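You operate a simulated robot arm through the tools that you are given. There is no shell and no other tool.

You run a simulated two-armed robot. Do the job below in one go: nothing can be reset, and whatever is moved stays where it is left.

JOB
Blow the wet yellow and red wheels dry at setting 2.
Fine: lay them on the drying rack; knob at 2 all the while that the blower runs; at the end blower off, knob back at 1.

It is judged by the outcome, as a careful person would: the job done as asked, and still so three seconds after it is handed in. It fails if anything else is knocked over, pushed out of place, dropped, spilled or broken.

ROBOT AND FRAMES
Two 7-joint arms with four-finger grippers on one trunk that stands fixed in place. Base frame: the origin is at the foot of the trunk, x ahead of it, y to its left, z up; the work surface is at about z = 860. Lengths are in mm, angles in degrees, forces in N, time in s.
The left shoulder is at [40, 181, 1254], the right one opposite. With the tool pointing down near the work surface each hand reaches from about 280 to 820 mm from the base axis, measured 20 degrees to its own side. Payload 3.67 kg a hand.
The TCP of each hand is the grasp point between the finger pads, 28 mm short of the fingertips. In the tool frame z runs along the fingers and y along their closing line. The gripper opens to 112 mm. The gripper's body begins 73 mm behind the TCP.
Orientation is that of the tool frame in the base frame, as [roll, pitch, yaw] about the fixed x, y, z axes, in that order (R = Rz(yaw) Ry(pitch) Rx(roll)). With the fingers straight down and closing along the base's y, the tool's x points along the base's -x, its y along +y and its z along -z.

CONTROLS
- The arms move only by the tool jog_arm. It takes "left_steps", "right_steps" or both (then of equal length, played together; a hand with none holds still); each is one flat list of numbers, 7 for each row, row after row: the turn, a rotation vector about the base's x, y, z in degrees, then the shift along the base's x, y, z in mm, then the closure in counts, from 0 (fully open) to 255 (shut). In form: [rx, ry, rz, x, y, z, gripper, rx, ry, rz, x, y, z, gripper, ...]. A call has 1 to 20 rows; each row shifts and turns the commanded pose from where the row before left it. A row lasts 0.2 s, in which the tool goes at most 50 mm and 8.6 degrees; a call with a longer step from one row to the next is refused whole, and so is a gripper value outside its range. Where a pose cannot be reached the arm comes as near as it can. A force on the tool above 40 N (or 10 N above the force at the start of the call, whichever is more), or a blocked arm, ends the call early, and 0.2 s more pass. Each finger halts on what it meets, pressing with about 26 N; the grip force reading is that of the motor and also rises with nothing between the fingers. The clock runs only during rows and for 0.2 s after the last one: add rows that do not move to give the fingers time. It gives the time, the measured TCP pose, the force on the tool (base axes), the opening and the grip force at its end, in the units of the frame above (readings bear some noise), with the torque about the TCP (base axes, N m) and any sound that the robot's microphone picked up.
- Cameras (640 x 400 px; columns grow to the right, rows downward): "scene" is now at [112.2, 1.9, 1488.2]; the picture's right is [0.04, -1.00, 0.00], its down [-0.54, -0.02, -0.84] and it looks along [0.84, 0.03, -0.54] (base axes); focal length 324 px, centre (320, 200). "left" rides on the left gripper at [60, 18, -104] in its tool frame; the picture's right is [-0.29, 0.96, 0.00], its down [-0.80, -0.24, -0.55] and it looks along [-0.53, -0.16, 0.83] (tool axes); focal length 234 px, centre (320, 200). "right" rides on the right gripper at [60, -18, -104] in its tool frame; the picture's right is [0.29, 0.96, 0.00], its down [-0.80, 0.24, -0.55] and it looks along [-0.53, 0.16, 0.83] (tool axes); focal length 234 px, centre (320, 200).
- capture(camera): a new picture of that camera. It takes no simulated time.
- lift_body(by): slides the trunk up (or, below 0, down) by that many mm; the arms and the scene camera ride with it, the base frame stays. It gives what a move gives, with no picture.
- head_to(pan, tilt): turns the head with the scene camera to pan (to the left, within 86 degrees either way) and tilt (down, from -29 to 69), counted from straight ahead of the robot. It gives what a move gives.
- point_at(camera, pixels): for up to 12 pixels [column, row] of the newest picture of that camera ("zoom" is the newest enlarged one), the place [x, y, z] in the base frame of the surface seen there, good to about 2 mm. It takes no simulated time.
- enlarge(camera, box): a new picture of the part [left, top, right, bottom] of that camera's present view, enlarged. It takes no simulated time.
- close_job(): hands the job in; it is judged then, once.

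Leave the grippers open and the arms clear of the work at the hand-in unless told otherwise.

The tools are called as a command line: name --argument value ..., lists and objects as JSON in quotes. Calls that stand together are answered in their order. jog_arm: Moves the arms, as the interface text tells. Its arguments: {"type":"object","properties":{"left_steps":{"type":"array"},"right_steps":{"type":"array"}},"required":[]} The other tools are called the same way: lift_body (by) slides the trunk up or down; head_to (pan, tilt) turns the head that bears the scene camera; capture (camera) takes a picture; point_at (camera, pixels) gives the place of the surface under pixels of a picture; enlarge (camera, box) takes an enlarged picture of a part of a camera's view; close_job () hands the job in.

At the start:

```text
time: 0.0
left_ee_pos: [520.0, 339.9, 1269.8]
left_tcp_rot: [179.9, 0.1, -180.0]
left_ft_force: [0.5, -0.1, -0.2]
left_moment: [0.02, 0.01, -0.01]
left_finger_gap: 112.1
left_gripper_force: 0.1
right_ee_pos: [566.7, -140.3, 1258.5]
right_tcp_rot: [-180.0, 0.2, -180.0]
right_ft_force: [-0.3, 0.1, 0.0]
right_moment: [0.0, 0.01, 0.03]
right_finger_gap: 112.0
right_gripper_force: 0.0
trunk travel left (down, up): [-375.0, 139.0]
head pan, tilt: [2.1, 33.0]
```

scene: 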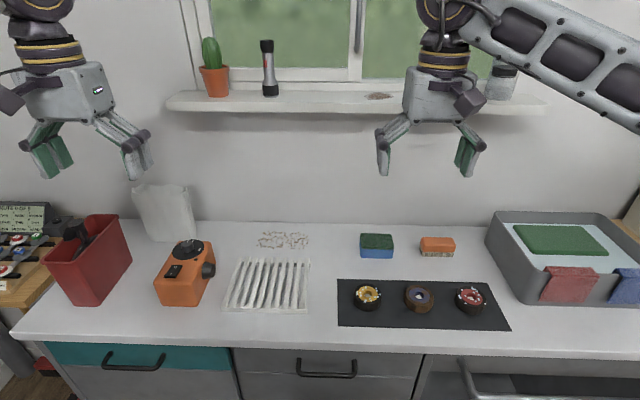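
right: 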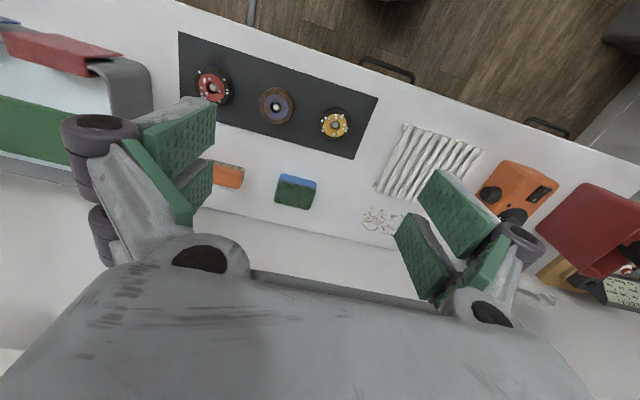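
left: 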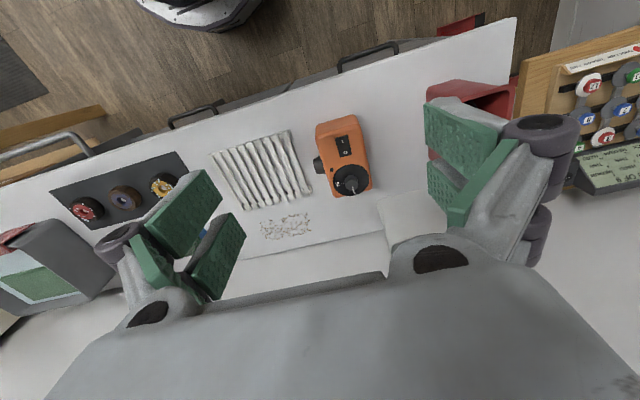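

I see an orange blower box near (185,272), a white rack at (267,285), and a dark mat with three wheels (yellow, purple/brown, red). First I'll zoom in on the details.

enlarge --camera "scene" --box '[140, 220, 320, 332]'

enlarge --camera "scene" --box '[330, 225, 520, 340]'

enlarge --camera "scene" --box '[0, 180, 140, 310]'

enlarge --camera "left" --box '[200, 100, 400, 225]'

```text
3.56 times, centred on (230, 276) of scene
```

zoom: 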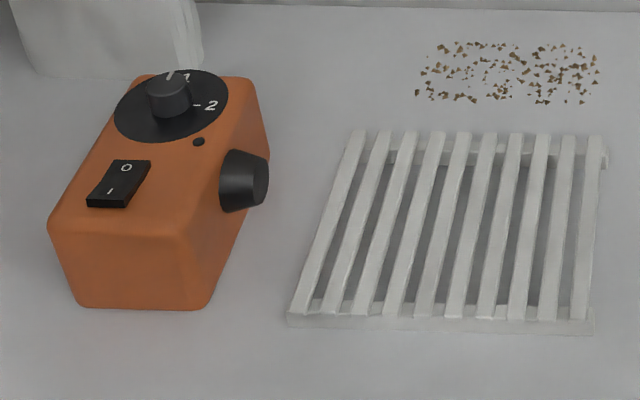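

```text
3.37 times, centred on (425, 282) of scene
```

zoom: 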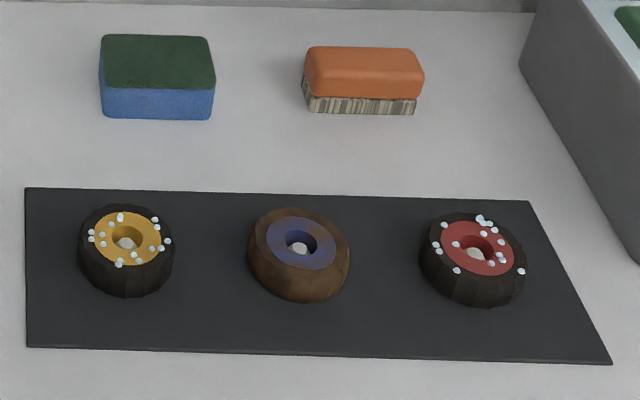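

```text
3.08 times, centred on (70, 245) of scene
```

zoom: 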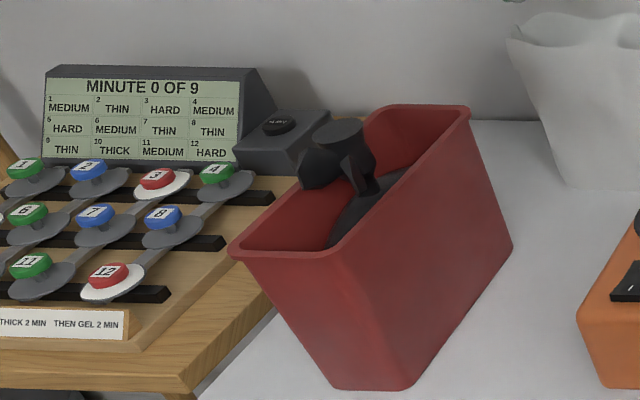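

```text
3.20 times, centred on (300, 162) of left
```

zoom: 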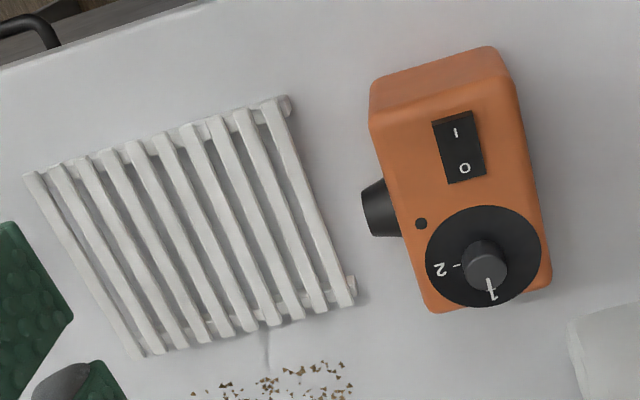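

The yellow and red wheels carry water drops; the middle one is dry and muddy. The knob's pointer is at 1 (pointing away from me) and 2 is to its right; the rocker has I at the near end. Next I measure places in the scene picture.

capture --camera "scene"

point_at --camera "scene" --pixels '[[366, 290], [355, 293], [379, 293], [367, 286], [471, 295], [458, 296], [483, 298], [419, 293], [345, 320], [500, 322], [232, 308], [303, 309]]'

point_at --camera "scene" --pixels '[[188, 246], [187, 252], [175, 268], [172, 274], [208, 270], [213, 269], [160, 284], [201, 282], [180, 290], [242, 259], [306, 261], [270, 280]]'

```text
taken
```

scene: 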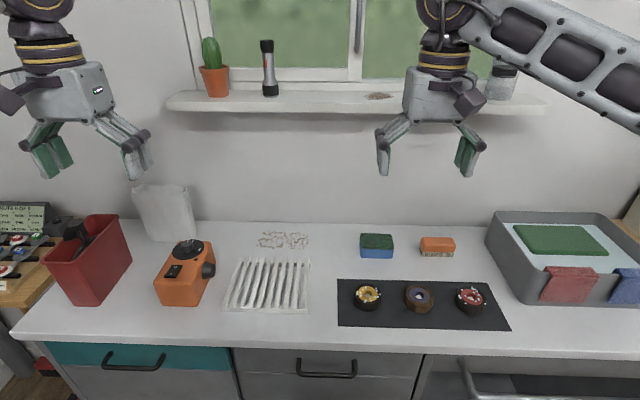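

```text
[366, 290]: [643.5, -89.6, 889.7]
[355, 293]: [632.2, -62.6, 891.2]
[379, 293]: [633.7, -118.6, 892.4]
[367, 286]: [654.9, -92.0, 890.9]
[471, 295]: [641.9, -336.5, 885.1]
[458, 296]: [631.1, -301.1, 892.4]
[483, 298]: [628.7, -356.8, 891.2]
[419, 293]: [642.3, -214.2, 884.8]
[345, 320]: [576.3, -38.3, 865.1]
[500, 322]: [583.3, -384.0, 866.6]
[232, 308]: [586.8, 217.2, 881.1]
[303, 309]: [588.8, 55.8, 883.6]
```

```text
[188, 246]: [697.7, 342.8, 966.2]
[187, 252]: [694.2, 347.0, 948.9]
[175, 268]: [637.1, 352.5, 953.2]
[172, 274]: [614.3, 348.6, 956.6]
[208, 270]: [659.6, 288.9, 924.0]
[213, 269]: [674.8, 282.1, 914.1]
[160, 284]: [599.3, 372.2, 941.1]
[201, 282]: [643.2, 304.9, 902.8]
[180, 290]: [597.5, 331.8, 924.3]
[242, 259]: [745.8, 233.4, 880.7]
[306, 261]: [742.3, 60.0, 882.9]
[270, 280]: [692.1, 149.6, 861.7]
```

Wheels measure about 57 mm across with tops near z 891; the rack top is near z 882. I need finer geometry of the blower, knob, rocker and nozzle, so I enlarge each and measure.

enlarge --camera "scene" --box '[145, 230, 225, 310]'

```text
5.00 times, centred on (185, 270) of scene
```

zoom: 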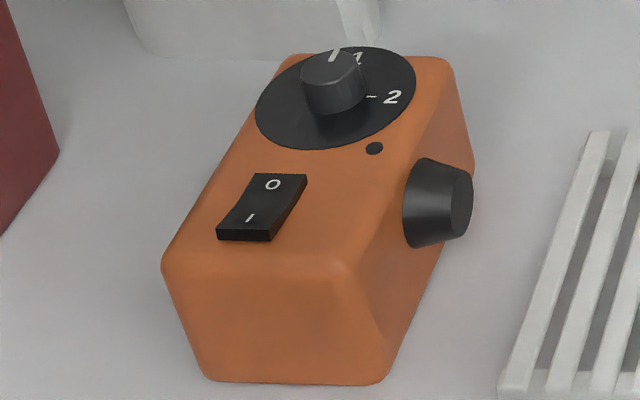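

point_at --camera "zoom" --pixels '[[333, 65], [310, 70], [355, 72], [333, 100], [334, 53], [335, 140], [260, 115], [412, 80], [374, 148], [272, 184], [249, 217], [371, 98]]'

point_at --camera "zoom" --pixels '[[227, 238], [270, 240], [255, 175], [306, 177], [462, 165], [460, 235], [465, 200], [412, 240], [180, 265], [340, 270], [450, 65], [290, 58]]'

```text
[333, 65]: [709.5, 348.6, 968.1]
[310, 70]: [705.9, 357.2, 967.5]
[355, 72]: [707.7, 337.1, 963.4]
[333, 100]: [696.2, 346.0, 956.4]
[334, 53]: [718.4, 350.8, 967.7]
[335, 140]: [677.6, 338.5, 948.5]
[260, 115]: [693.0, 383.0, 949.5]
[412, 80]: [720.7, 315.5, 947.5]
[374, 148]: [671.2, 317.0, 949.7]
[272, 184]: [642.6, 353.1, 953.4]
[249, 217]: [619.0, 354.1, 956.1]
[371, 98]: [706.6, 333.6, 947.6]
```

```text
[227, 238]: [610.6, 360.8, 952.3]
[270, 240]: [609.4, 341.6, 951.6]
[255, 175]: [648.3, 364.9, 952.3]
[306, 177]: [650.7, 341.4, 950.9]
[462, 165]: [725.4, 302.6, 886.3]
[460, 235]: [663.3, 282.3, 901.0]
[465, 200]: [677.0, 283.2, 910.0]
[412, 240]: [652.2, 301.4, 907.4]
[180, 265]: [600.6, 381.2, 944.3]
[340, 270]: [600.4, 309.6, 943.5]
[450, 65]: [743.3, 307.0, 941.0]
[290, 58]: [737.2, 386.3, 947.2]
```

The knob centre is about (704, 348), top z 968; the rocker spans x 610–650 at y 351, z ~953; the nozzle is at about x 668, z 915, facing the rack. Now I enlarge the wheels to get their centres.

enlarge --camera "scene" --box '[345, 272, 393, 320]'

```text
8.33 times, centred on (369, 296) of scene
```

zoom: 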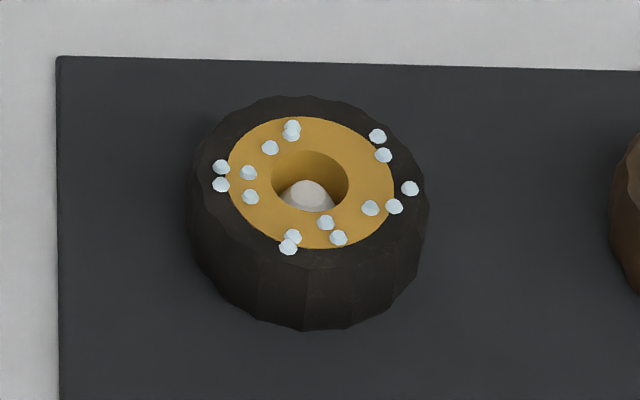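

point_at --camera "zoom" --pixels '[[195, 165], [425, 185], [330, 100], [310, 262], [310, 195], [310, 165], [300, 330], [240, 180], [390, 180], [250, 108], [200, 210], [423, 230]]'

enlarge --camera "scene" --box '[447, 272, 495, 320]'

```text
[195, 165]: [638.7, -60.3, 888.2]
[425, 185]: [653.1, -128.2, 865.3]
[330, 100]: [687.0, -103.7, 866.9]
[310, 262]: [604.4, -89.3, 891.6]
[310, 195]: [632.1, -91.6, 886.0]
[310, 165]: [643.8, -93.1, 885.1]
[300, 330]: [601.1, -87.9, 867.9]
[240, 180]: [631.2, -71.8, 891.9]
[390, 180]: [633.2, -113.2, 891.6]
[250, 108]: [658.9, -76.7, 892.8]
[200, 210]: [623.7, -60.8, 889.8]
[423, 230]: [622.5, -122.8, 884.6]
```

```text
8.33 times, centred on (471, 296) of scene
```

zoom: 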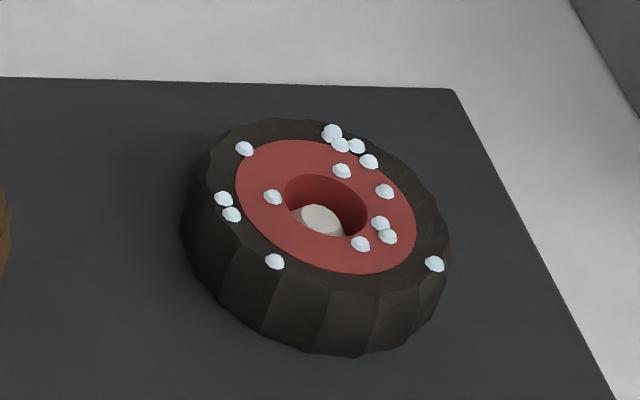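

point_at --camera "zoom" --pixels '[[196, 165], [445, 235], [270, 122], [340, 295], [325, 208], [330, 190], [350, 350], [190, 215], [440, 290], [300, 130], [240, 180], [400, 260]]'

point_at --camera "scene" --pixels '[[350, 100], [180, 105], [540, 110], [375, 240], [437, 243], [500, 240], [165, 200], [90, 225], [350, 222], [350, 345]]'

```text
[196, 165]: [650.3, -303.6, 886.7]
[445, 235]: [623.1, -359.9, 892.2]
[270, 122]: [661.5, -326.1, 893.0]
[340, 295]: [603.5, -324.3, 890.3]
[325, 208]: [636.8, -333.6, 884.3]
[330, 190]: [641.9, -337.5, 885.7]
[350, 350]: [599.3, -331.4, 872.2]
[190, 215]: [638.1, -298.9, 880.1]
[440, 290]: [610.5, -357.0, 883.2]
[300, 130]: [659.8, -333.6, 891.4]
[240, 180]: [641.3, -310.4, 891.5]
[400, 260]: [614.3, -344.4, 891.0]
```

```text
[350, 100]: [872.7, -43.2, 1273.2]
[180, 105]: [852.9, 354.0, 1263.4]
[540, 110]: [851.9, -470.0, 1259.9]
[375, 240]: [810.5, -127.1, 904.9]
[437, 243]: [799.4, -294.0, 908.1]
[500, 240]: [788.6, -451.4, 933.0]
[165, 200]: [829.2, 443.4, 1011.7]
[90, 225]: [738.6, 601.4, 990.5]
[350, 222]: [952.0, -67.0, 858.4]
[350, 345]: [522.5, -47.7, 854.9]
```

Red wheel centre is about (631, -330), yellow about (632, -91.5), both 60 mm wide with tops at z 891. I move the open right hand to above the red wheel at z 1000.

jog_arm --right_steps '[0, 0, 0, 8, -23.7, -32.3, 0, 0, 0, 0, 8, -23.7, -32.3, 0, 0, 0, 0, 8, -23.7, -32.3, 0, 0, 0, 0, 8, -23.7, -32.3, 0, 0, 0, 0, 8, -23.7, -32.3, 0, 0, 0, 0, 8, -23.7, -32.3, 0, 0, 0, 0, 8, -23.7, -32.3, 0, 0, 0, 0, 8.3, -23.8, -32.4, 0, 0, 0, 0, 0, 0, 0, 0]'

capture --camera "right"

capture --camera "scene"

```text
time: 2.0
left_ee_pos: [519.6, 340.7, 1270.5]
left_tcp_rot: [180.0, 0.1, 180.0]
left_ft_force: [-0.8, -0.9, 0.6]
left_moment: [0.0, 0.01, 0.01]
left_finger_gap: 112.2
left_gripper_force: 0.0
right_ee_pos: [631.1, -329.0, 1001.7]
right_tcp_rot: [180.0, 0.1, 179.9]
right_ft_force: [0.3, 0.1, 0.1]
right_moment: [-0.03, 0.01, -0.01]
right_finger_gap: 112.1
right_gripper_force: 0.0
trunk travel left (down, up): [-375.0, 139.0]
head pan, tilt: [2.1, 33.0]
```

```text
taken
```

right: 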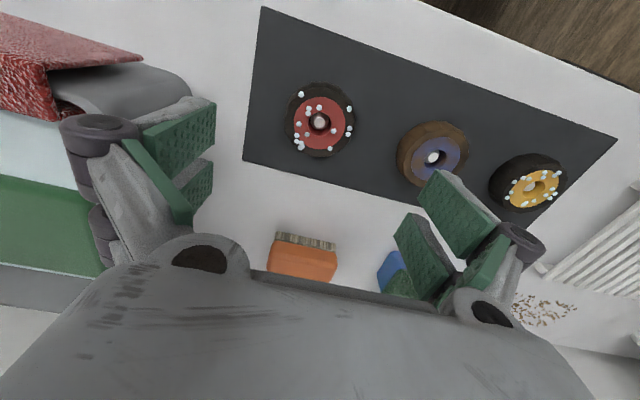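

```text
taken
```

scene: 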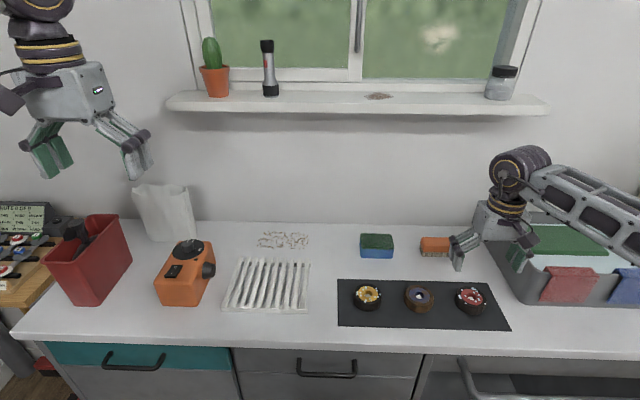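

The hand is above the red wheel. I check how close the grey tub's corner is to the hand's right finger, and re-measure the wheel with the right camera.

point_at --camera "scene" --pixels '[[493, 250], [500, 262], [520, 285], [538, 295], [545, 285], [530, 262]]'

point_at --camera "right" --pixels '[[319, 122], [290, 122], [352, 122], [318, 90], [318, 152], [150, 75], [180, 75]]'

enlarge --camera "right" --box '[260, 70, 380, 170]'

```text
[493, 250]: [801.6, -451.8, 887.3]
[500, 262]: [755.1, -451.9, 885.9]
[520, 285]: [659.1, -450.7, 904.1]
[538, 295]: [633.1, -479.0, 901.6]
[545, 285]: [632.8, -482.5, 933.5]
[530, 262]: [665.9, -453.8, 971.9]
```

```text
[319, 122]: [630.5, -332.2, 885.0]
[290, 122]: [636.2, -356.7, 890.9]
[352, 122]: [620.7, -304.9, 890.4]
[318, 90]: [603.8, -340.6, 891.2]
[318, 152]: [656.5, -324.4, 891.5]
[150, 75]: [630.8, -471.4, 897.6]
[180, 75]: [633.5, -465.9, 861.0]
```

```text
4.00 times, centred on (320, 120) of right
```

zoom: 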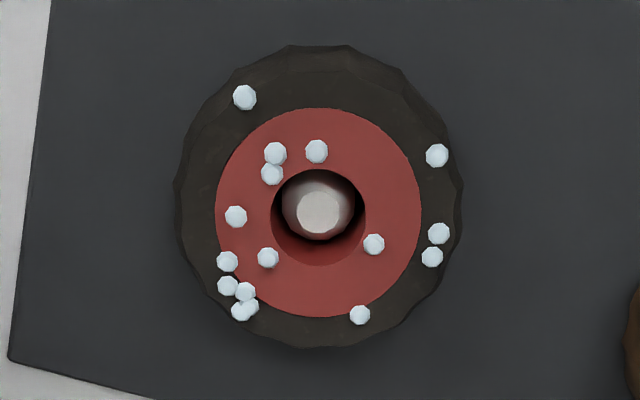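

The tub wall is at y -451, clear of the fingers. I lower to z 898 (tips near 870, just above the mat at 865) with the gap narrowed to about 86 mm.

jog_arm --right_steps '[0, 0, 0, 0, -1, -25, 60, 0, 0, 0, 0, 0, -25, 60, 0, 0, 0, 0, 0, -25, 60, 0, 0, 0, 0, 0, -15, 60, 0, 0, 0, 0, 0, -12, 60, 0, 0, 0, 0, 0, 0, 60]'

capture --camera "right"

```text
time: 3.4
left_ee_pos: [518.8, 340.3, 1270.1]
left_tcp_rot: [180.0, 0.0, -180.0]
left_ft_force: [0.3, 0.5, -0.4]
left_moment: [0.01, -0.01, 0.01]
left_finger_gap: 112.0
left_gripper_force: 0.1
right_ee_pos: [633.2, -331.1, 900.1]
right_tcp_rot: [-180.0, 0.1, 179.9]
right_ft_force: [0.6, -1.0, -0.1]
right_moment: [-0.02, -0.03, -0.01]
right_finger_gap: 85.8
right_gripper_force: 0.1
trunk travel left (down, up): [-375.0, 139.0]
head pan, tilt: [2.1, 33.0]
```

```text
taken
```

right: 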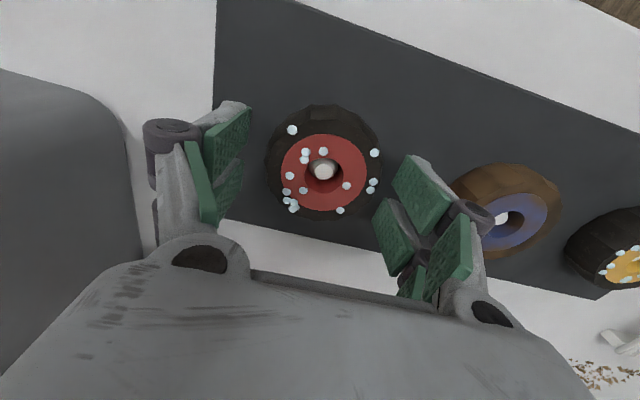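

The wheel lies between the fingers. Now I close.

jog_arm --right_steps '[0, 0, 0, 0, 0, 0, 255, 0, 0, 0, 0, 0, 0, 255, 0, 0, 0, 0, 0, 0, 255, 0, 0, 0, 0, 0, 0, 255]'

capture --camera "right"

```text
time: 4.4
left_ee_pos: [519.6, 340.8, 1271.4]
left_tcp_rot: [-180.0, -0.1, 180.0]
left_ft_force: [0.4, 0.2, -0.3]
left_moment: [-0.03, -0.01, 0.01]
left_finger_gap: 112.1
left_gripper_force: 0.0
right_ee_pos: [632.0, -330.7, 900.9]
right_tcp_rot: [179.9, 0.1, -180.0]
right_ft_force: [0.1, 3.6, 1.7]
right_moment: [0.13, 0.0, -0.02]
right_finger_gap: 65.4
right_gripper_force: 26.1
trunk travel left (down, up): [-375.0, 139.0]
head pan, tilt: [2.1, 33.0]
```

```text
taken
```

right: 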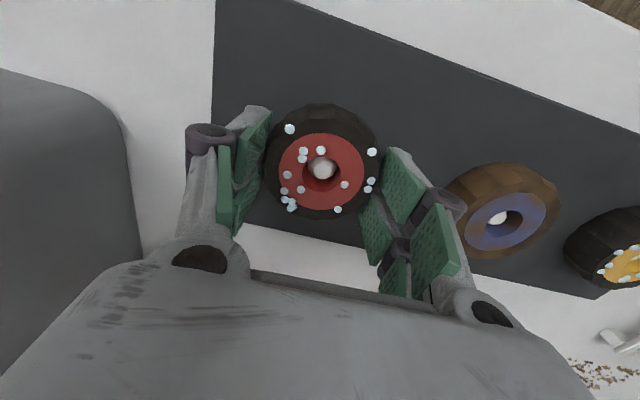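

It halted at 65.4 mm with 26 N. I lift straight up off the peg, 60 mm slowly.

jog_arm --right_steps '[0, 0, 0, 0, 0, 5, 255, 0, 0, 0, 0, 0, 10, 255, 0, 0, 0, 0, 0, 15, 255, 0, 0, 0, 0, 0, 20, 255, 0, 0, 0, 0, 0, 30, 255, 0, 0, 0, 0, 0, 0, 255]'

capture --camera "right"

capture --camera "scene"

```text
time: 5.8
left_ee_pos: [519.9, 339.7, 1270.9]
left_tcp_rot: [-179.9, 0.0, 180.0]
left_ft_force: [0.0, 0.0, 0.4]
left_moment: [0.03, 0.03, -0.02]
left_finger_gap: 111.9
left_gripper_force: 0.0
right_ee_pos: [632.2, -331.3, 978.7]
right_tcp_rot: [180.0, 0.0, 179.9]
right_ft_force: [1.1, 0.1, -0.4]
right_moment: [-0.01, 0.01, 0.0]
right_finger_gap: 65.4
right_gripper_force: 26.3
trunk travel left (down, up): [-375.0, 139.0]
head pan, tilt: [2.1, 33.0]
```

```text
taken
```

right: 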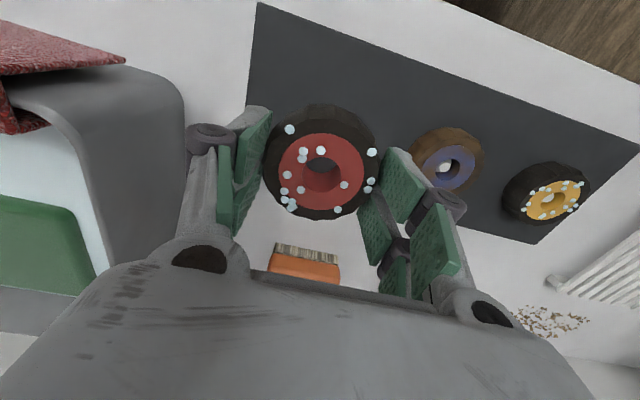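

```text
taken
```

scene: 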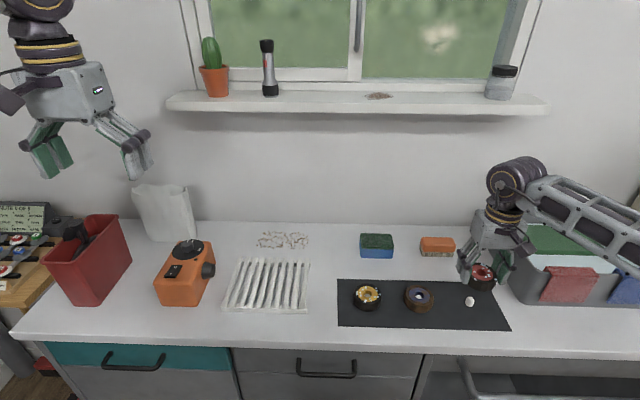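

The red wheel is held cleanly and the peg stayed on the mat. I carry it over the rack to about (652, 185, 1010), passing well above the other wheels.

jog_arm --right_steps '[0, 0, 0, 1.75, 20, 16, 255, 0, 0, 0, 1.75, 40, 16, 255, 0, 0, 0, 1.75, 43, 0, 255, 0, 0, 0, 1.75, 43, 0, 255, 0, 0, 0, 1.75, 43, 0, 255, 0, 0, 0, 1.75, 43, 0, 255, 0, 0, 0, 1.75, 43, 0, 255, 0, 0, 0, 1.75, 43, 0, 255, 0, 0, 0, 1.75, 43, 0, 255, 0, 0, 0, 1.75, 43, 0, 255, 0, 0, 0, 1.75, 43, 0, 255, 0, 0, 0, 1.75, 43, 0, 255, 0, 0, 0, 0, 26, 0, 255, 0, 0, 0, 0, 0, 0, 255, 0, 0, 0, 0, 0, 0, 255]'

capture --camera "right"

capture --camera "scene"

```text
time: 9.0
left_ee_pos: [519.9, 342.1, 1269.9]
left_tcp_rot: [180.0, 0.0, 180.0]
left_ft_force: [-1.1, -0.1, -0.2]
left_moment: [-0.02, -0.04, -0.01]
left_finger_gap: 112.0
left_gripper_force: 0.0
right_ee_pos: [652.9, 177.8, 1012.1]
right_tcp_rot: [179.9, 0.2, 180.0]
right_ft_force: [-0.9, 0.7, 0.0]
right_moment: [-0.01, -0.01, 0.01]
right_finger_gap: 65.2
right_gripper_force: 26.7
right hand out of reach, approached as far as the arm can: row 13
trunk travel left (down, up): [-375.0, 139.0]
head pan, tilt: [2.1, 33.0]
```

```text
taken
```

right: 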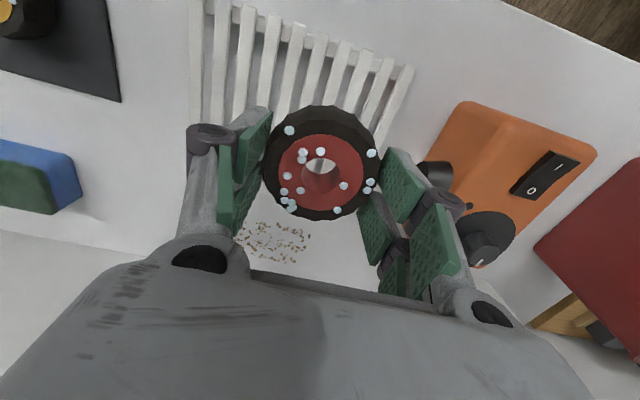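

```text
taken
```

scene: 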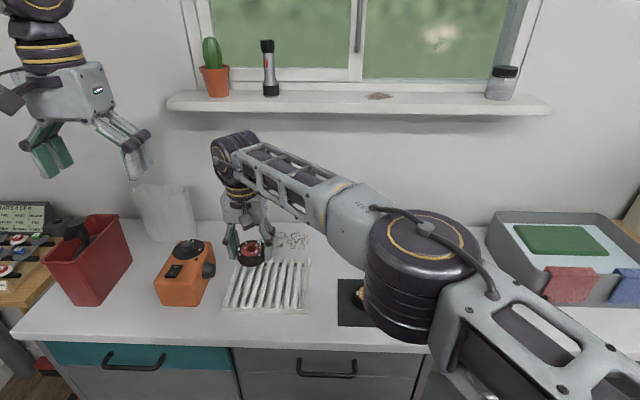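

The right arm hits its reach limit at y 178, so I'll lay the red wheel nearer, at about (650, 100), and use the left arm for the yellow one. I move back in y first.

jog_arm --right_steps '[0, 0, 0, 0, -40, 0, 255, 0, 0, 0, -2, -40, 0, 255, 0, 0, 0, 0, 0, 0, 255, 0, 0, 0, 0, 0, 0, 255]'

capture --camera "right"

capture --camera "scene"

```text
time: 10.0
left_ee_pos: [519.6, 339.6, 1270.6]
left_tcp_rot: [-180.0, 0.1, -180.0]
left_ft_force: [0.4, 0.1, 0.8]
left_moment: [0.04, 0.02, 0.0]
left_finger_gap: 112.1
left_gripper_force: 0.0
right_ee_pos: [652.5, 95.7, 1011.5]
right_tcp_rot: [179.8, 0.0, 180.0]
right_ft_force: [0.2, -0.8, 0.5]
right_moment: [0.01, -0.02, -0.01]
right_finger_gap: 64.8
right_gripper_force: 26.0
trunk travel left (down, up): [-375.0, 139.0]
head pan, tilt: [2.1, 33.0]
```

```text
taken
```

right: 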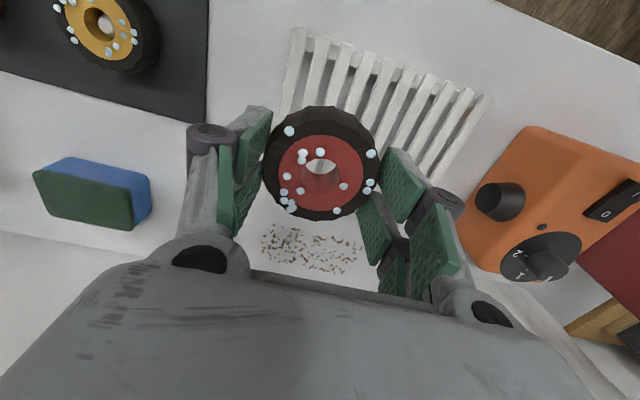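

```text
taken
```

scene: 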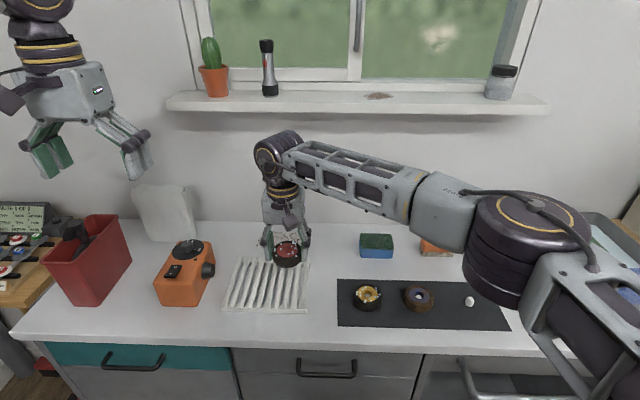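

Over the rack at (652, 96, 1011). I check the slat height from both cameras before lowering.

point_at --camera "right" --pixels '[[300, 60], [340, 75], [380, 85], [440, 105], [300, 80], [470, 105]]'

point_at --camera "scene" --pixels '[[248, 280], [262, 290], [298, 292], [285, 295], [286, 252]]'

```text
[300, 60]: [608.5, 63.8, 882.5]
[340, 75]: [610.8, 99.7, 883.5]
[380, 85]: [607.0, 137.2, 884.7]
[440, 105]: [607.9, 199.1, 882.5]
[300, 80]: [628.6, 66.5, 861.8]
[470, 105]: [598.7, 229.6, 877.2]
```

```text
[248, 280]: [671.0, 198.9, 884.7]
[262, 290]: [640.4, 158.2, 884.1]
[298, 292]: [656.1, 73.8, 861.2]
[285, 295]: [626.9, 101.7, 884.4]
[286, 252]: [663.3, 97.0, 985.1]
```

Slat tops are at about z 883.5. I lower to about z 924, leaving the wheel some 6 mm above the slats.

jog_arm --right_steps '[0, 0, 0, 0, 2, -25, 255, 0, 0, 0, 0, 2, -25, 255, 0, 0, 0, 0, 0, -20, 255, 0, 0, 0, 0, 0, -10, 255, 0, 0, 0, 0, 0, -6, 255, 0, 0, 0, 0, 0, 0, 255]'

enlarge --camera "scene" --box '[220, 230, 320, 320]'

```text
time: 11.4
left_ee_pos: [519.5, 341.0, 1270.3]
left_tcp_rot: [-180.0, 0.1, 180.0]
left_ft_force: [0.0, 0.2, 0.7]
left_moment: [-0.03, 0.01, -0.02]
left_finger_gap: 112.2
left_gripper_force: 0.1
right_ee_pos: [652.7, 100.3, 925.0]
right_tcp_rot: [-180.0, 0.1, -180.0]
right_ft_force: [-0.1, 0.4, -0.7]
right_moment: [0.03, 0.01, 0.01]
right_finger_gap: 64.7
right_gripper_force: 25.9
trunk travel left (down, up): [-375.0, 139.0]
head pan, tilt: [2.1, 33.0]
```

```text
4.44 times, centred on (270, 275) of scene
```

zoom: 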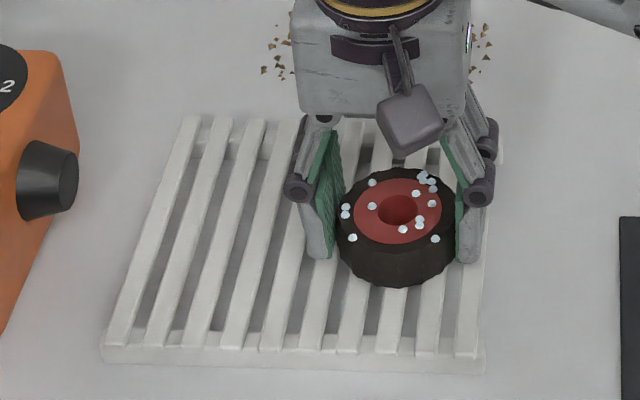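

The wheel hovers flat just above the slats. I lower 5 mm more in small steps and watch the force.

jog_arm --right_steps '[0, 0, 0, 0, 0, -2, 255, 0, 0, 0, 0, 0, -2, 255, 0, 0, 0, 0, 0, -1, 255, 0, 0, 0, 0, 0, 0, 255]'

```text
time: 12.4
left_ee_pos: [520.1, 340.0, 1270.2]
left_tcp_rot: [-180.0, 0.0, 180.0]
left_ft_force: [-0.1, 0.3, -0.9]
left_moment: [-0.02, 0.0, 0.03]
left_finger_gap: 111.8
left_gripper_force: 0.0
right_ee_pos: [652.4, 99.2, 919.7]
right_tcp_rot: [180.0, 0.1, -180.0]
right_ft_force: [-0.2, -0.6, -1.2]
right_moment: [-0.01, 0.0, -0.01]
right_finger_gap: 64.4
right_gripper_force: 26.3
trunk travel left (down, up): [-375.0, 139.0]
head pan, tilt: [2.1, 33.0]
```

No contact yet (force within noise). I go down 1 mm at a time, 3 mm more.

jog_arm --right_steps '[0, 0, 0, 0, 0, -1, 255, 0, 0, 0, 0, 0, -1, 255, 0, 0, 0, 0, 0, 0, 255]'

enlarge --camera "scene" --box '[250, 250, 320, 310]'

```text
time: 13.2
left_ee_pos: [519.8, 342.5, 1271.6]
left_tcp_rot: [180.0, 0.0, -180.0]
left_ft_force: [0.4, -0.9, -0.3]
left_moment: [0.01, -0.01, 0.03]
left_finger_gap: 112.0
left_gripper_force: 0.0
right_ee_pos: [652.2, 98.9, 918.6]
right_tcp_rot: [179.9, 0.2, 179.9]
right_ft_force: [1.0, 0.3, 4.7]
right_moment: [0.0, 0.11, 0.0]
right_finger_gap: 65.1
right_gripper_force: 25.8
trunk travel left (down, up): [-375.0, 139.0]
head pan, tilt: [2.1, 33.0]
```

```text
6.67 times, centred on (285, 280) of scene
```

zoom: 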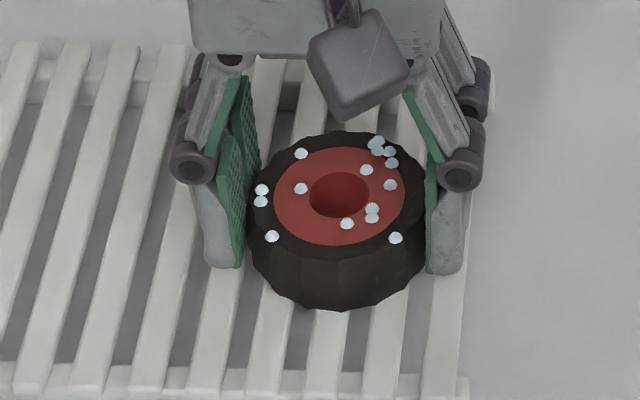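

Force 4.7 N upward: the wheel rests on the slats. I open gently, then rise straight up.

jog_arm --right_steps '[0, 0, 0, 0, 0, 0, 95, 0, 0, 0, 0, 0, 0, 70, 0, 0, 0, 0, 0, 0, 55, 0, 0, 0, 0, 0, 0, 55, 0, 0, 0, 0, 0, 10, 55, 0, 0, 0, 0, 0, 30, 55, 0, 0, 0, 0, 0, 40, 55, 0, 0, 0, 0, 0, 40, 55, 0, 0, 0, 0, 0, 0, 0]'

capture --camera "right"

capture --camera "scene"

```text
time: 15.2
left_ee_pos: [519.4, 340.5, 1270.3]
left_tcp_rot: [179.9, 0.1, 180.0]
left_ft_force: [0.1, 0.6, 0.5]
left_moment: [0.03, 0.01, -0.01]
left_finger_gap: 111.8
left_gripper_force: 0.0
right_ee_pos: [654.0, 99.0, 1035.5]
right_tcp_rot: [180.0, 0.0, 180.0]
right_ft_force: [-0.6, 0.4, 0.5]
right_moment: [0.01, 0.0, 0.03]
right_finger_gap: 111.9
right_gripper_force: 0.0
trunk travel left (down, up): [-375.0, 139.0]
head pan, tilt: [2.1, 33.0]
```

```text
taken
```

right: 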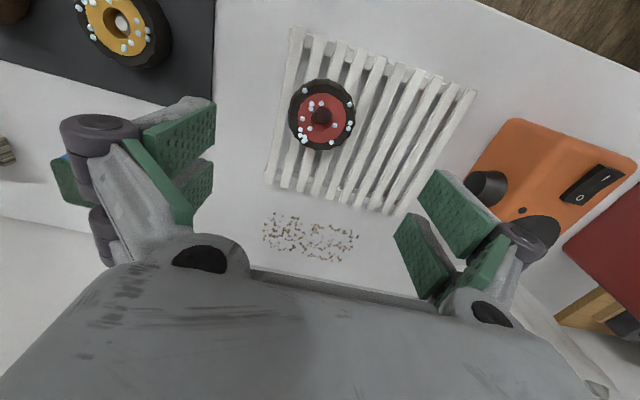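

```text
taken
```

scene: 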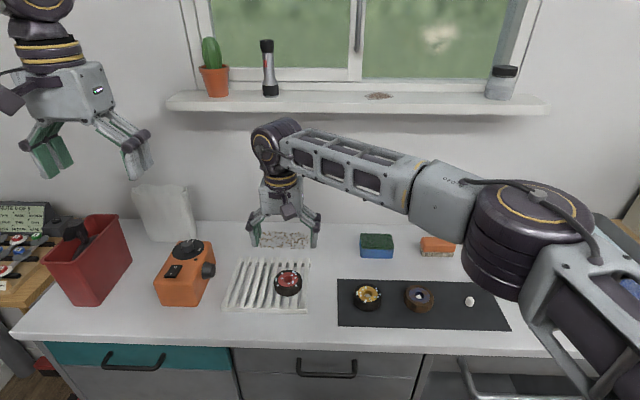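

The red wheel lies flat on the rack. I measure where it lies, then draw the right arm back out of the way so the left arm can fetch the yellow wheel.

point_at --camera "right" --pixels '[[292, 115], [352, 115], [322, 82], [322, 148], [488, 190], [510, 185], [295, 40], [470, 95], [270, 180], [400, 210]]'

jog_arm --right_steps '[0, 0, 0, -5, -30, 35, 0, 0, 0, 0, -5, -30, 35, 0, 0, 0, 0, -5, -35, 30, 0, 0, 0, 0, -5, -35, 30, 0, 0, 0, 0, -10, -40, 20, 0, 0, 0, 0, -10, -40, 20, 0, 0, 0, 0, -15, -40, 20, 0, 0, 0, 0, -15, -40, 20, 0, 0, 0, 0, -20, -40, 10, 0, 0, 0, 0, -20, -40, 10, 0, 0, 0, 0, -20, -40, 0, 0, 0, 0, 0, -20, -30, 0, 0, 0, 0, 0, 0, 0, 0, 0]'

capture --camera "scene"

```text
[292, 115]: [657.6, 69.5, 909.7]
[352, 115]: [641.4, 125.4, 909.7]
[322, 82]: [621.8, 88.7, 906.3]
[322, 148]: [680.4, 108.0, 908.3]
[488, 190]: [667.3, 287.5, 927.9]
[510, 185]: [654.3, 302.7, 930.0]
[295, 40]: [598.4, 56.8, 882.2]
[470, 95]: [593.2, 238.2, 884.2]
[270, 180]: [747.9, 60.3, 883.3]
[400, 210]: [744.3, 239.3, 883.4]
```

```text
time: 18.0
left_ee_pos: [519.4, 342.2, 1270.4]
left_tcp_rot: [180.0, 0.0, 179.9]
left_ft_force: [0.8, -0.3, 0.2]
left_moment: [0.0, 0.03, 0.01]
left_finger_gap: 112.1
left_gripper_force: 0.0
right_ee_pos: [502.4, -342.6, 1267.7]
right_tcp_rot: [180.0, 0.0, 180.0]
right_ft_force: [0.2, 0.8, 0.1]
right_moment: [0.01, 0.01, 0.05]
right_finger_gap: 112.3
right_gripper_force: 0.1
trunk travel left (down, up): [-375.0, 139.0]
head pan, tilt: [2.1, 33.0]
```

```text
taken
```

scene: 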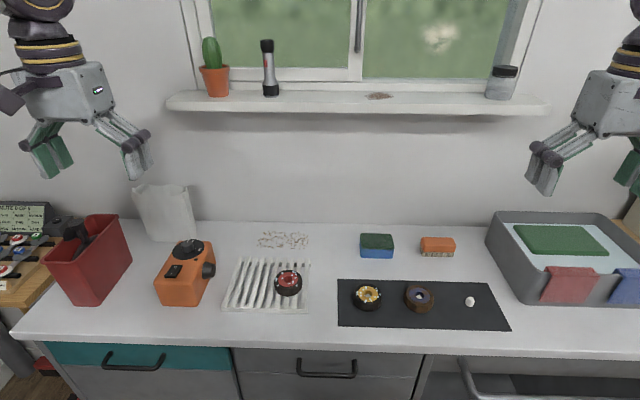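

Right hand is clear. Now the left hand goes to above the yellow wheel at about (632, -91.5, 1000).

jog_arm --left_steps '[0, 0, 0, 9, -36, 0, 0, 0, 0, 0, 9, -36, 0, 0, 0, 0, 0, 9, -36, -10, 0, 0, 0, 0, 9, -36, -20, 0, 0, 0, 0, 9, -36, -20, 0, 0, 0, 0, 9, -36, -20, 0, 0, 0, 0, 9, -36, -20, 0, 0, 0, 0, 9, -36, -30, 0, 0, 0, 0, 9, -36, -30, 0, 0, 0, 0, 9, -36, -30, 0, 0, 0, 0, 9, -36, -30, 0, 0, 0, 0, 9, -35, -30, 0, 0, 0, 0, 4, 0, -30, 0, 0, 0, 0, 0, 0, 0, 0]'

capture --camera "left"

capture --camera "scene"

```text
time: 21.0
left_ee_pos: [521.0, 90.0, 1032.7]
left_tcp_rot: [179.9, 0.2, 180.0]
left_ft_force: [-0.1, 0.0, 0.0]
left_moment: [0.03, 0.0, -0.01]
left_finger_gap: 112.0
left_gripper_force: 0.0
left hand out of reach, approached as far as the arm can: row 7, 8, 9, 10, 11, 12, 13
right_ee_pos: [502.5, -343.0, 1268.7]
right_tcp_rot: [-180.0, 0.1, -179.9]
right_ft_force: [-0.5, -0.5, 0.8]
right_moment: [0.0, -0.04, -0.02]
right_finger_gap: 111.9
right_gripper_force: 0.0
trunk travel left (down, up): [-375.0, 139.0]
head pan, tilt: [2.1, 33.0]
```

```text
taken
```

left: 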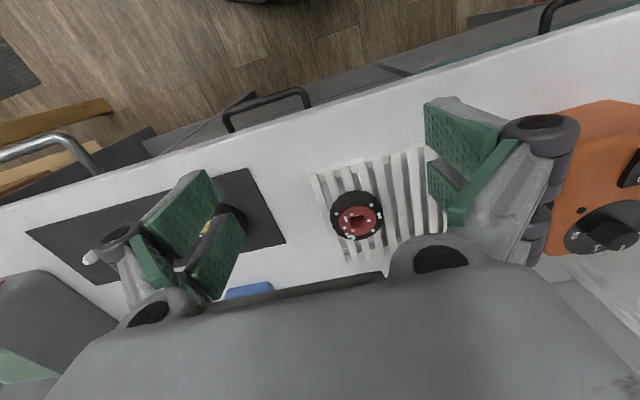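

```text
taken
```

scene: 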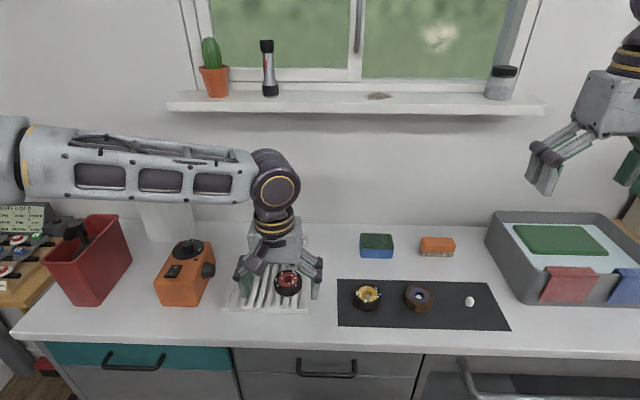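

The left hand got stuck at (521, 90, 1032), with the IK out of reach on that path. I raise it and back it out toward its start first.

jog_arm --left_steps '[0, 0, 0, 0, 0, 40, 0, 0, 0, 0, 0, 10, 40, 0, 0, 0, 0, 0, 20, 35, 0, 0, 0, 0, 0, 30, 30, 0, 0, 0, 0, 0, 40, 20, 0, 0, 0, 0, 0, 40, 20, 0, 0, 0, 0, 0, 40, 10, 0, 0, 0, 0, 0, 40, 0, 0, 0, 0, 0, 0, 0, 0, 0]'

capture --camera "scene"

```text
time: 23.0
left_ee_pos: [521.3, 309.9, 1225.5]
left_tcp_rot: [179.9, 0.0, 179.9]
left_ft_force: [-0.1, -1.1, 0.5]
left_moment: [0.04, 0.01, -0.03]
left_finger_gap: 112.1
left_gripper_force: 0.1
right_ee_pos: [503.2, -343.5, 1267.4]
right_tcp_rot: [180.0, 0.1, -180.0]
right_ft_force: [-0.6, 0.0, -0.5]
right_moment: [0.03, 0.0, -0.04]
right_finger_gap: 112.2
right_gripper_force: 0.0
trunk travel left (down, up): [-375.0, 139.0]
head pan, tilt: [2.1, 33.0]
```

```text
taken
```

scene: 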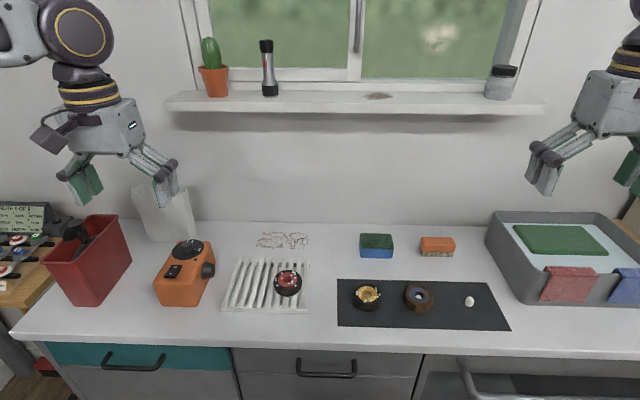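

The left hand is back near its start. I try again by a different path: out in x and down first, turning the tool about z to follow the arm's direction (the wheel is round, so yaw doesn't matter).

jog_arm --left_steps '[0, 0, 0, 14, -10, -25, 0, 0, 0, 0, 14, -10, -25, 0, 0, 0, 0, 14, -10, -25, 0, 0, 0, 0, 14, -15, -25, 0, 0, 0, 0, 14, -15, -25, 0, 0, 0, 0, 14, -15, -25, 0, 0, 0, 0, 14, -15, -25, 0, 0, 0, 0, 13, -20, -20, 0, 0, 0, 0, 0, 0, 0, 0]'

capture --camera "scene"

```text
time: 25.0
left_ee_pos: [629.9, 202.0, 1029.4]
left_tcp_rot: [-180.0, 0.0, 179.9]
left_ft_force: [-0.7, -0.2, 0.3]
left_moment: [0.03, -0.04, -0.01]
left_finger_gap: 112.0
left_gripper_force: 0.1
right_ee_pos: [501.9, -342.9, 1269.2]
right_tcp_rot: [180.0, 0.2, -180.0]
right_ft_force: [-0.4, -0.4, -0.4]
right_moment: [0.02, 0.01, 0.01]
right_finger_gap: 111.9
right_gripper_force: 0.0
trunk travel left (down, up): [-375.0, 139.0]
head pan, tilt: [2.1, 33.0]
```

```text
taken
```

scene: 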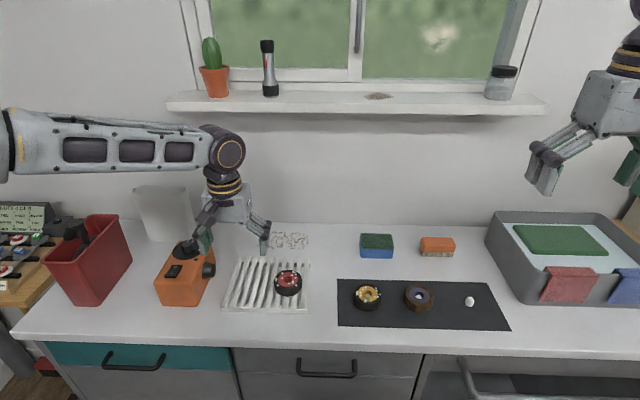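

The left hand reached (630, 202, 1029). Now I sweep it toward y -91 and see if it follows.

jog_arm --left_steps '[0, 0, 0, 0, -20, 0, 0, 0, 0, 0, 0, -40, 0, 0, 0, 0, 0, 0, -40, 0, 0, 0, 0, 0, 0, -40, 0, 0, 0, 0, 0, 0, -40, 0, 0, 0, 0, 0, 0, -40, 0, 0, 0, 0, 0, 0, -40, 0, 0, 0, 0, 0, 0, -33, 0, 0, 0, 0, 0, 0, 0, 0, 0]'

capture --camera "scene"

capture --camera "left"

```text
time: 27.0
left_ee_pos: [512.7, 73.5, 1076.1]
left_tcp_rot: [-179.9, 0.0, 180.0]
left_ft_force: [-0.6, -0.2, -1.6]
left_moment: [-0.01, 0.01, 0.0]
left_finger_gap: 112.0
left_gripper_force: 0.0
left hand out of reach, approached as far as the arm can: row 2, 3, 4, 5, 6, 7, 8
right_ee_pos: [502.9, -342.2, 1268.7]
right_tcp_rot: [180.0, 0.0, -180.0]
right_ft_force: [0.9, -0.1, -0.7]
right_moment: [0.0, -0.03, -0.03]
right_finger_gap: 111.8
right_gripper_force: 0.0
trunk travel left (down, up): [-375.0, 139.0]
head pan, tilt: [2.1, 33.0]
```

```text
taken
```

scene: 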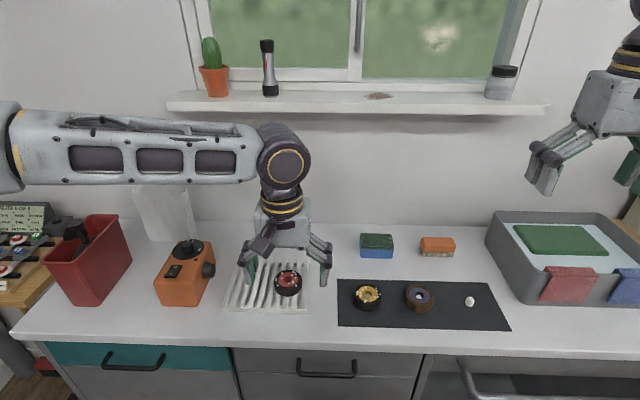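

```text
taken
```

left: 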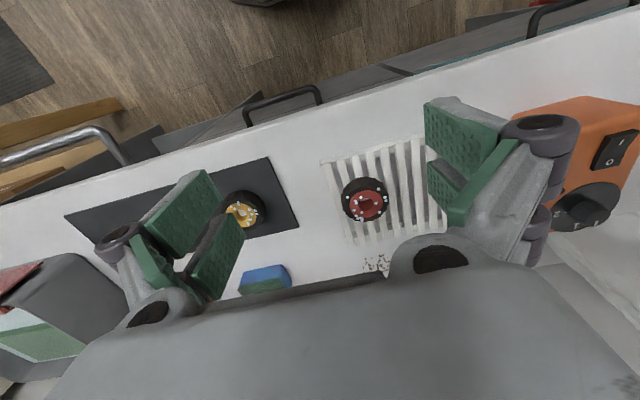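

The left wrist seems to be at its turning limit (forearm lies along -y). I raise a bit and turn the tool by -48° about z to relieve it, then see.

jog_arm --left_steps '[0, 0, -8, 0, 0, 0, 0, 0, 0, -8, 0, 0, 0, 0, 0, 0, -8, 0, 0, 0, 0, 0, 0, -8, 0, 0, 0, 0, 0, 0, -8, 0, 0, 0, 0, 0, 0, -8, 0, 0, 0, 0, 0, 0, 0, 20, -20, 0, 0, 0, 0, 0, 20, -20, 0, 0, 0, 0, 0, 20, -20, 0, 0, 0, 0, 0, 20, -20, 0, 0, 0, 0, 0, 0, 0, 0, 0]'

capture --camera "scene"

```text
time: 29.4
left_ee_pos: [538.2, 85.9, 1092.7]
left_tcp_rot: [179.9, 0.1, 132.0]
left_ft_force: [-0.4, -0.4, 0.3]
left_moment: [-0.02, 0.01, -0.01]
left_finger_gap: 111.9
left_gripper_force: 0.1
left hand out of reach, approached as far as the arm can: row 7, 8, 9, 10
right_ee_pos: [502.9, -343.3, 1267.4]
right_tcp_rot: [-180.0, 0.1, 180.0]
right_ft_force: [0.6, 0.9, -0.4]
right_moment: [-0.02, 0.01, 0.01]
right_finger_gap: 112.2
right_gripper_force: 0.0
trunk travel left (down, up): [-375.0, 139.0]
head pan, tilt: [2.1, 33.0]
```

```text
taken
```

scene: 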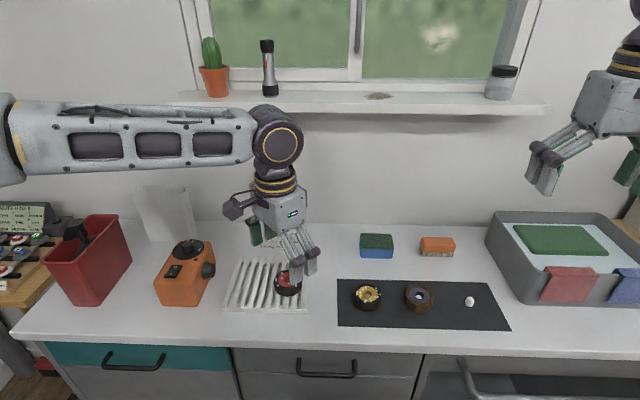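

Still limited, so it's the shoulder, not the wrist. I give up on that and bring the left arm back to its side; the right arm will fetch the yellow wheel.

jog_arm --left_steps '[0, 0, 0, 0, 20, 30, 0, 0, 0, 8, 0, 30, 30, 0, 0, 0, 8, 0, 30, 30, 0, 0, 0, 8, 0, 35, 20, 0, 0, 0, 8, 0, 35, 20, 0, 0, 0, 8, 0, 35, 10, 0, 0, 0, 8, 0, 35, 10, 0, 0, 0, 0, 0, 35, 0, 0, 0, 0, 0, 0, 0, 0, 0]'

jog_arm --right_steps '[0, 0, 0, 13, 25, -20, 0, 0, 0, 0, 13, 25, -20, 0, 0, 0, 0, 13, 25, -25, 0, 0, 0, 0, 13, 25, -30, 0, 0, 0, 0, 13, 25, -30, 0, 0, 0, 0, 13, 25, -30, 0, 0, 0, 0, 13, 25, -30, 0, 0, 0, 0, 13, 25, -30, 0, 0, 0, 0, 13, 25, -30, 0, 0, 0, 0, 13, 26, -23, 0, 0, 0, 0, 0, 0, 0, 0]'

capture --camera "right"

capture --camera "scene"

```text
time: 31.4
left_ee_pos: [537.6, 340.6, 1243.1]
left_tcp_rot: [-179.9, 0.0, -179.9]
left_ft_force: [0.5, -0.1, 0.8]
left_moment: [0.01, -0.05, -0.01]
left_finger_gap: 111.8
left_gripper_force: 0.1
right_ee_pos: [503.3, -343.2, 1267.7]
right_tcp_rot: [179.9, 0.1, 180.0]
right_ft_force: [-0.5, -0.4, 0.6]
right_moment: [0.02, 0.01, 0.02]
right_finger_gap: 112.0
right_gripper_force: 0.1
trunk travel left (down, up): [-375.0, 139.0]
head pan, tilt: [2.1, 33.0]
```

```text
time: 33.8
left_ee_pos: [537.3, 340.9, 1244.8]
left_tcp_rot: [-179.9, 0.1, -179.9]
left_ft_force: [-0.5, -0.1, -0.2]
left_moment: [0.0, -0.01, -0.01]
left_finger_gap: 112.1
left_gripper_force: 0.0
right_ee_pos: [635.1, -90.4, 999.1]
right_tcp_rot: [179.9, 0.0, 180.0]
right_ft_force: [-0.5, 0.0, -0.2]
right_moment: [0.03, 0.01, 0.0]
right_finger_gap: 112.2
right_gripper_force: 0.1
trunk travel left (down, up): [-375.0, 139.0]
head pan, tilt: [2.1, 33.0]
```

```text
taken
```

right: 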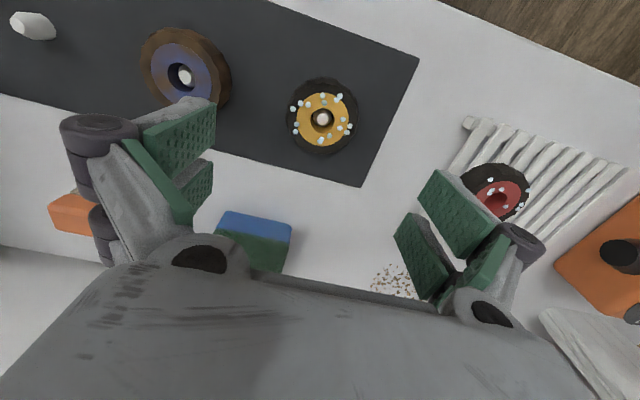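

```text
taken
```

scene: 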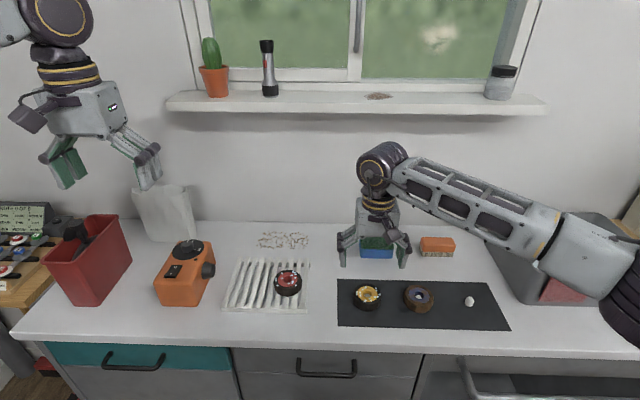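

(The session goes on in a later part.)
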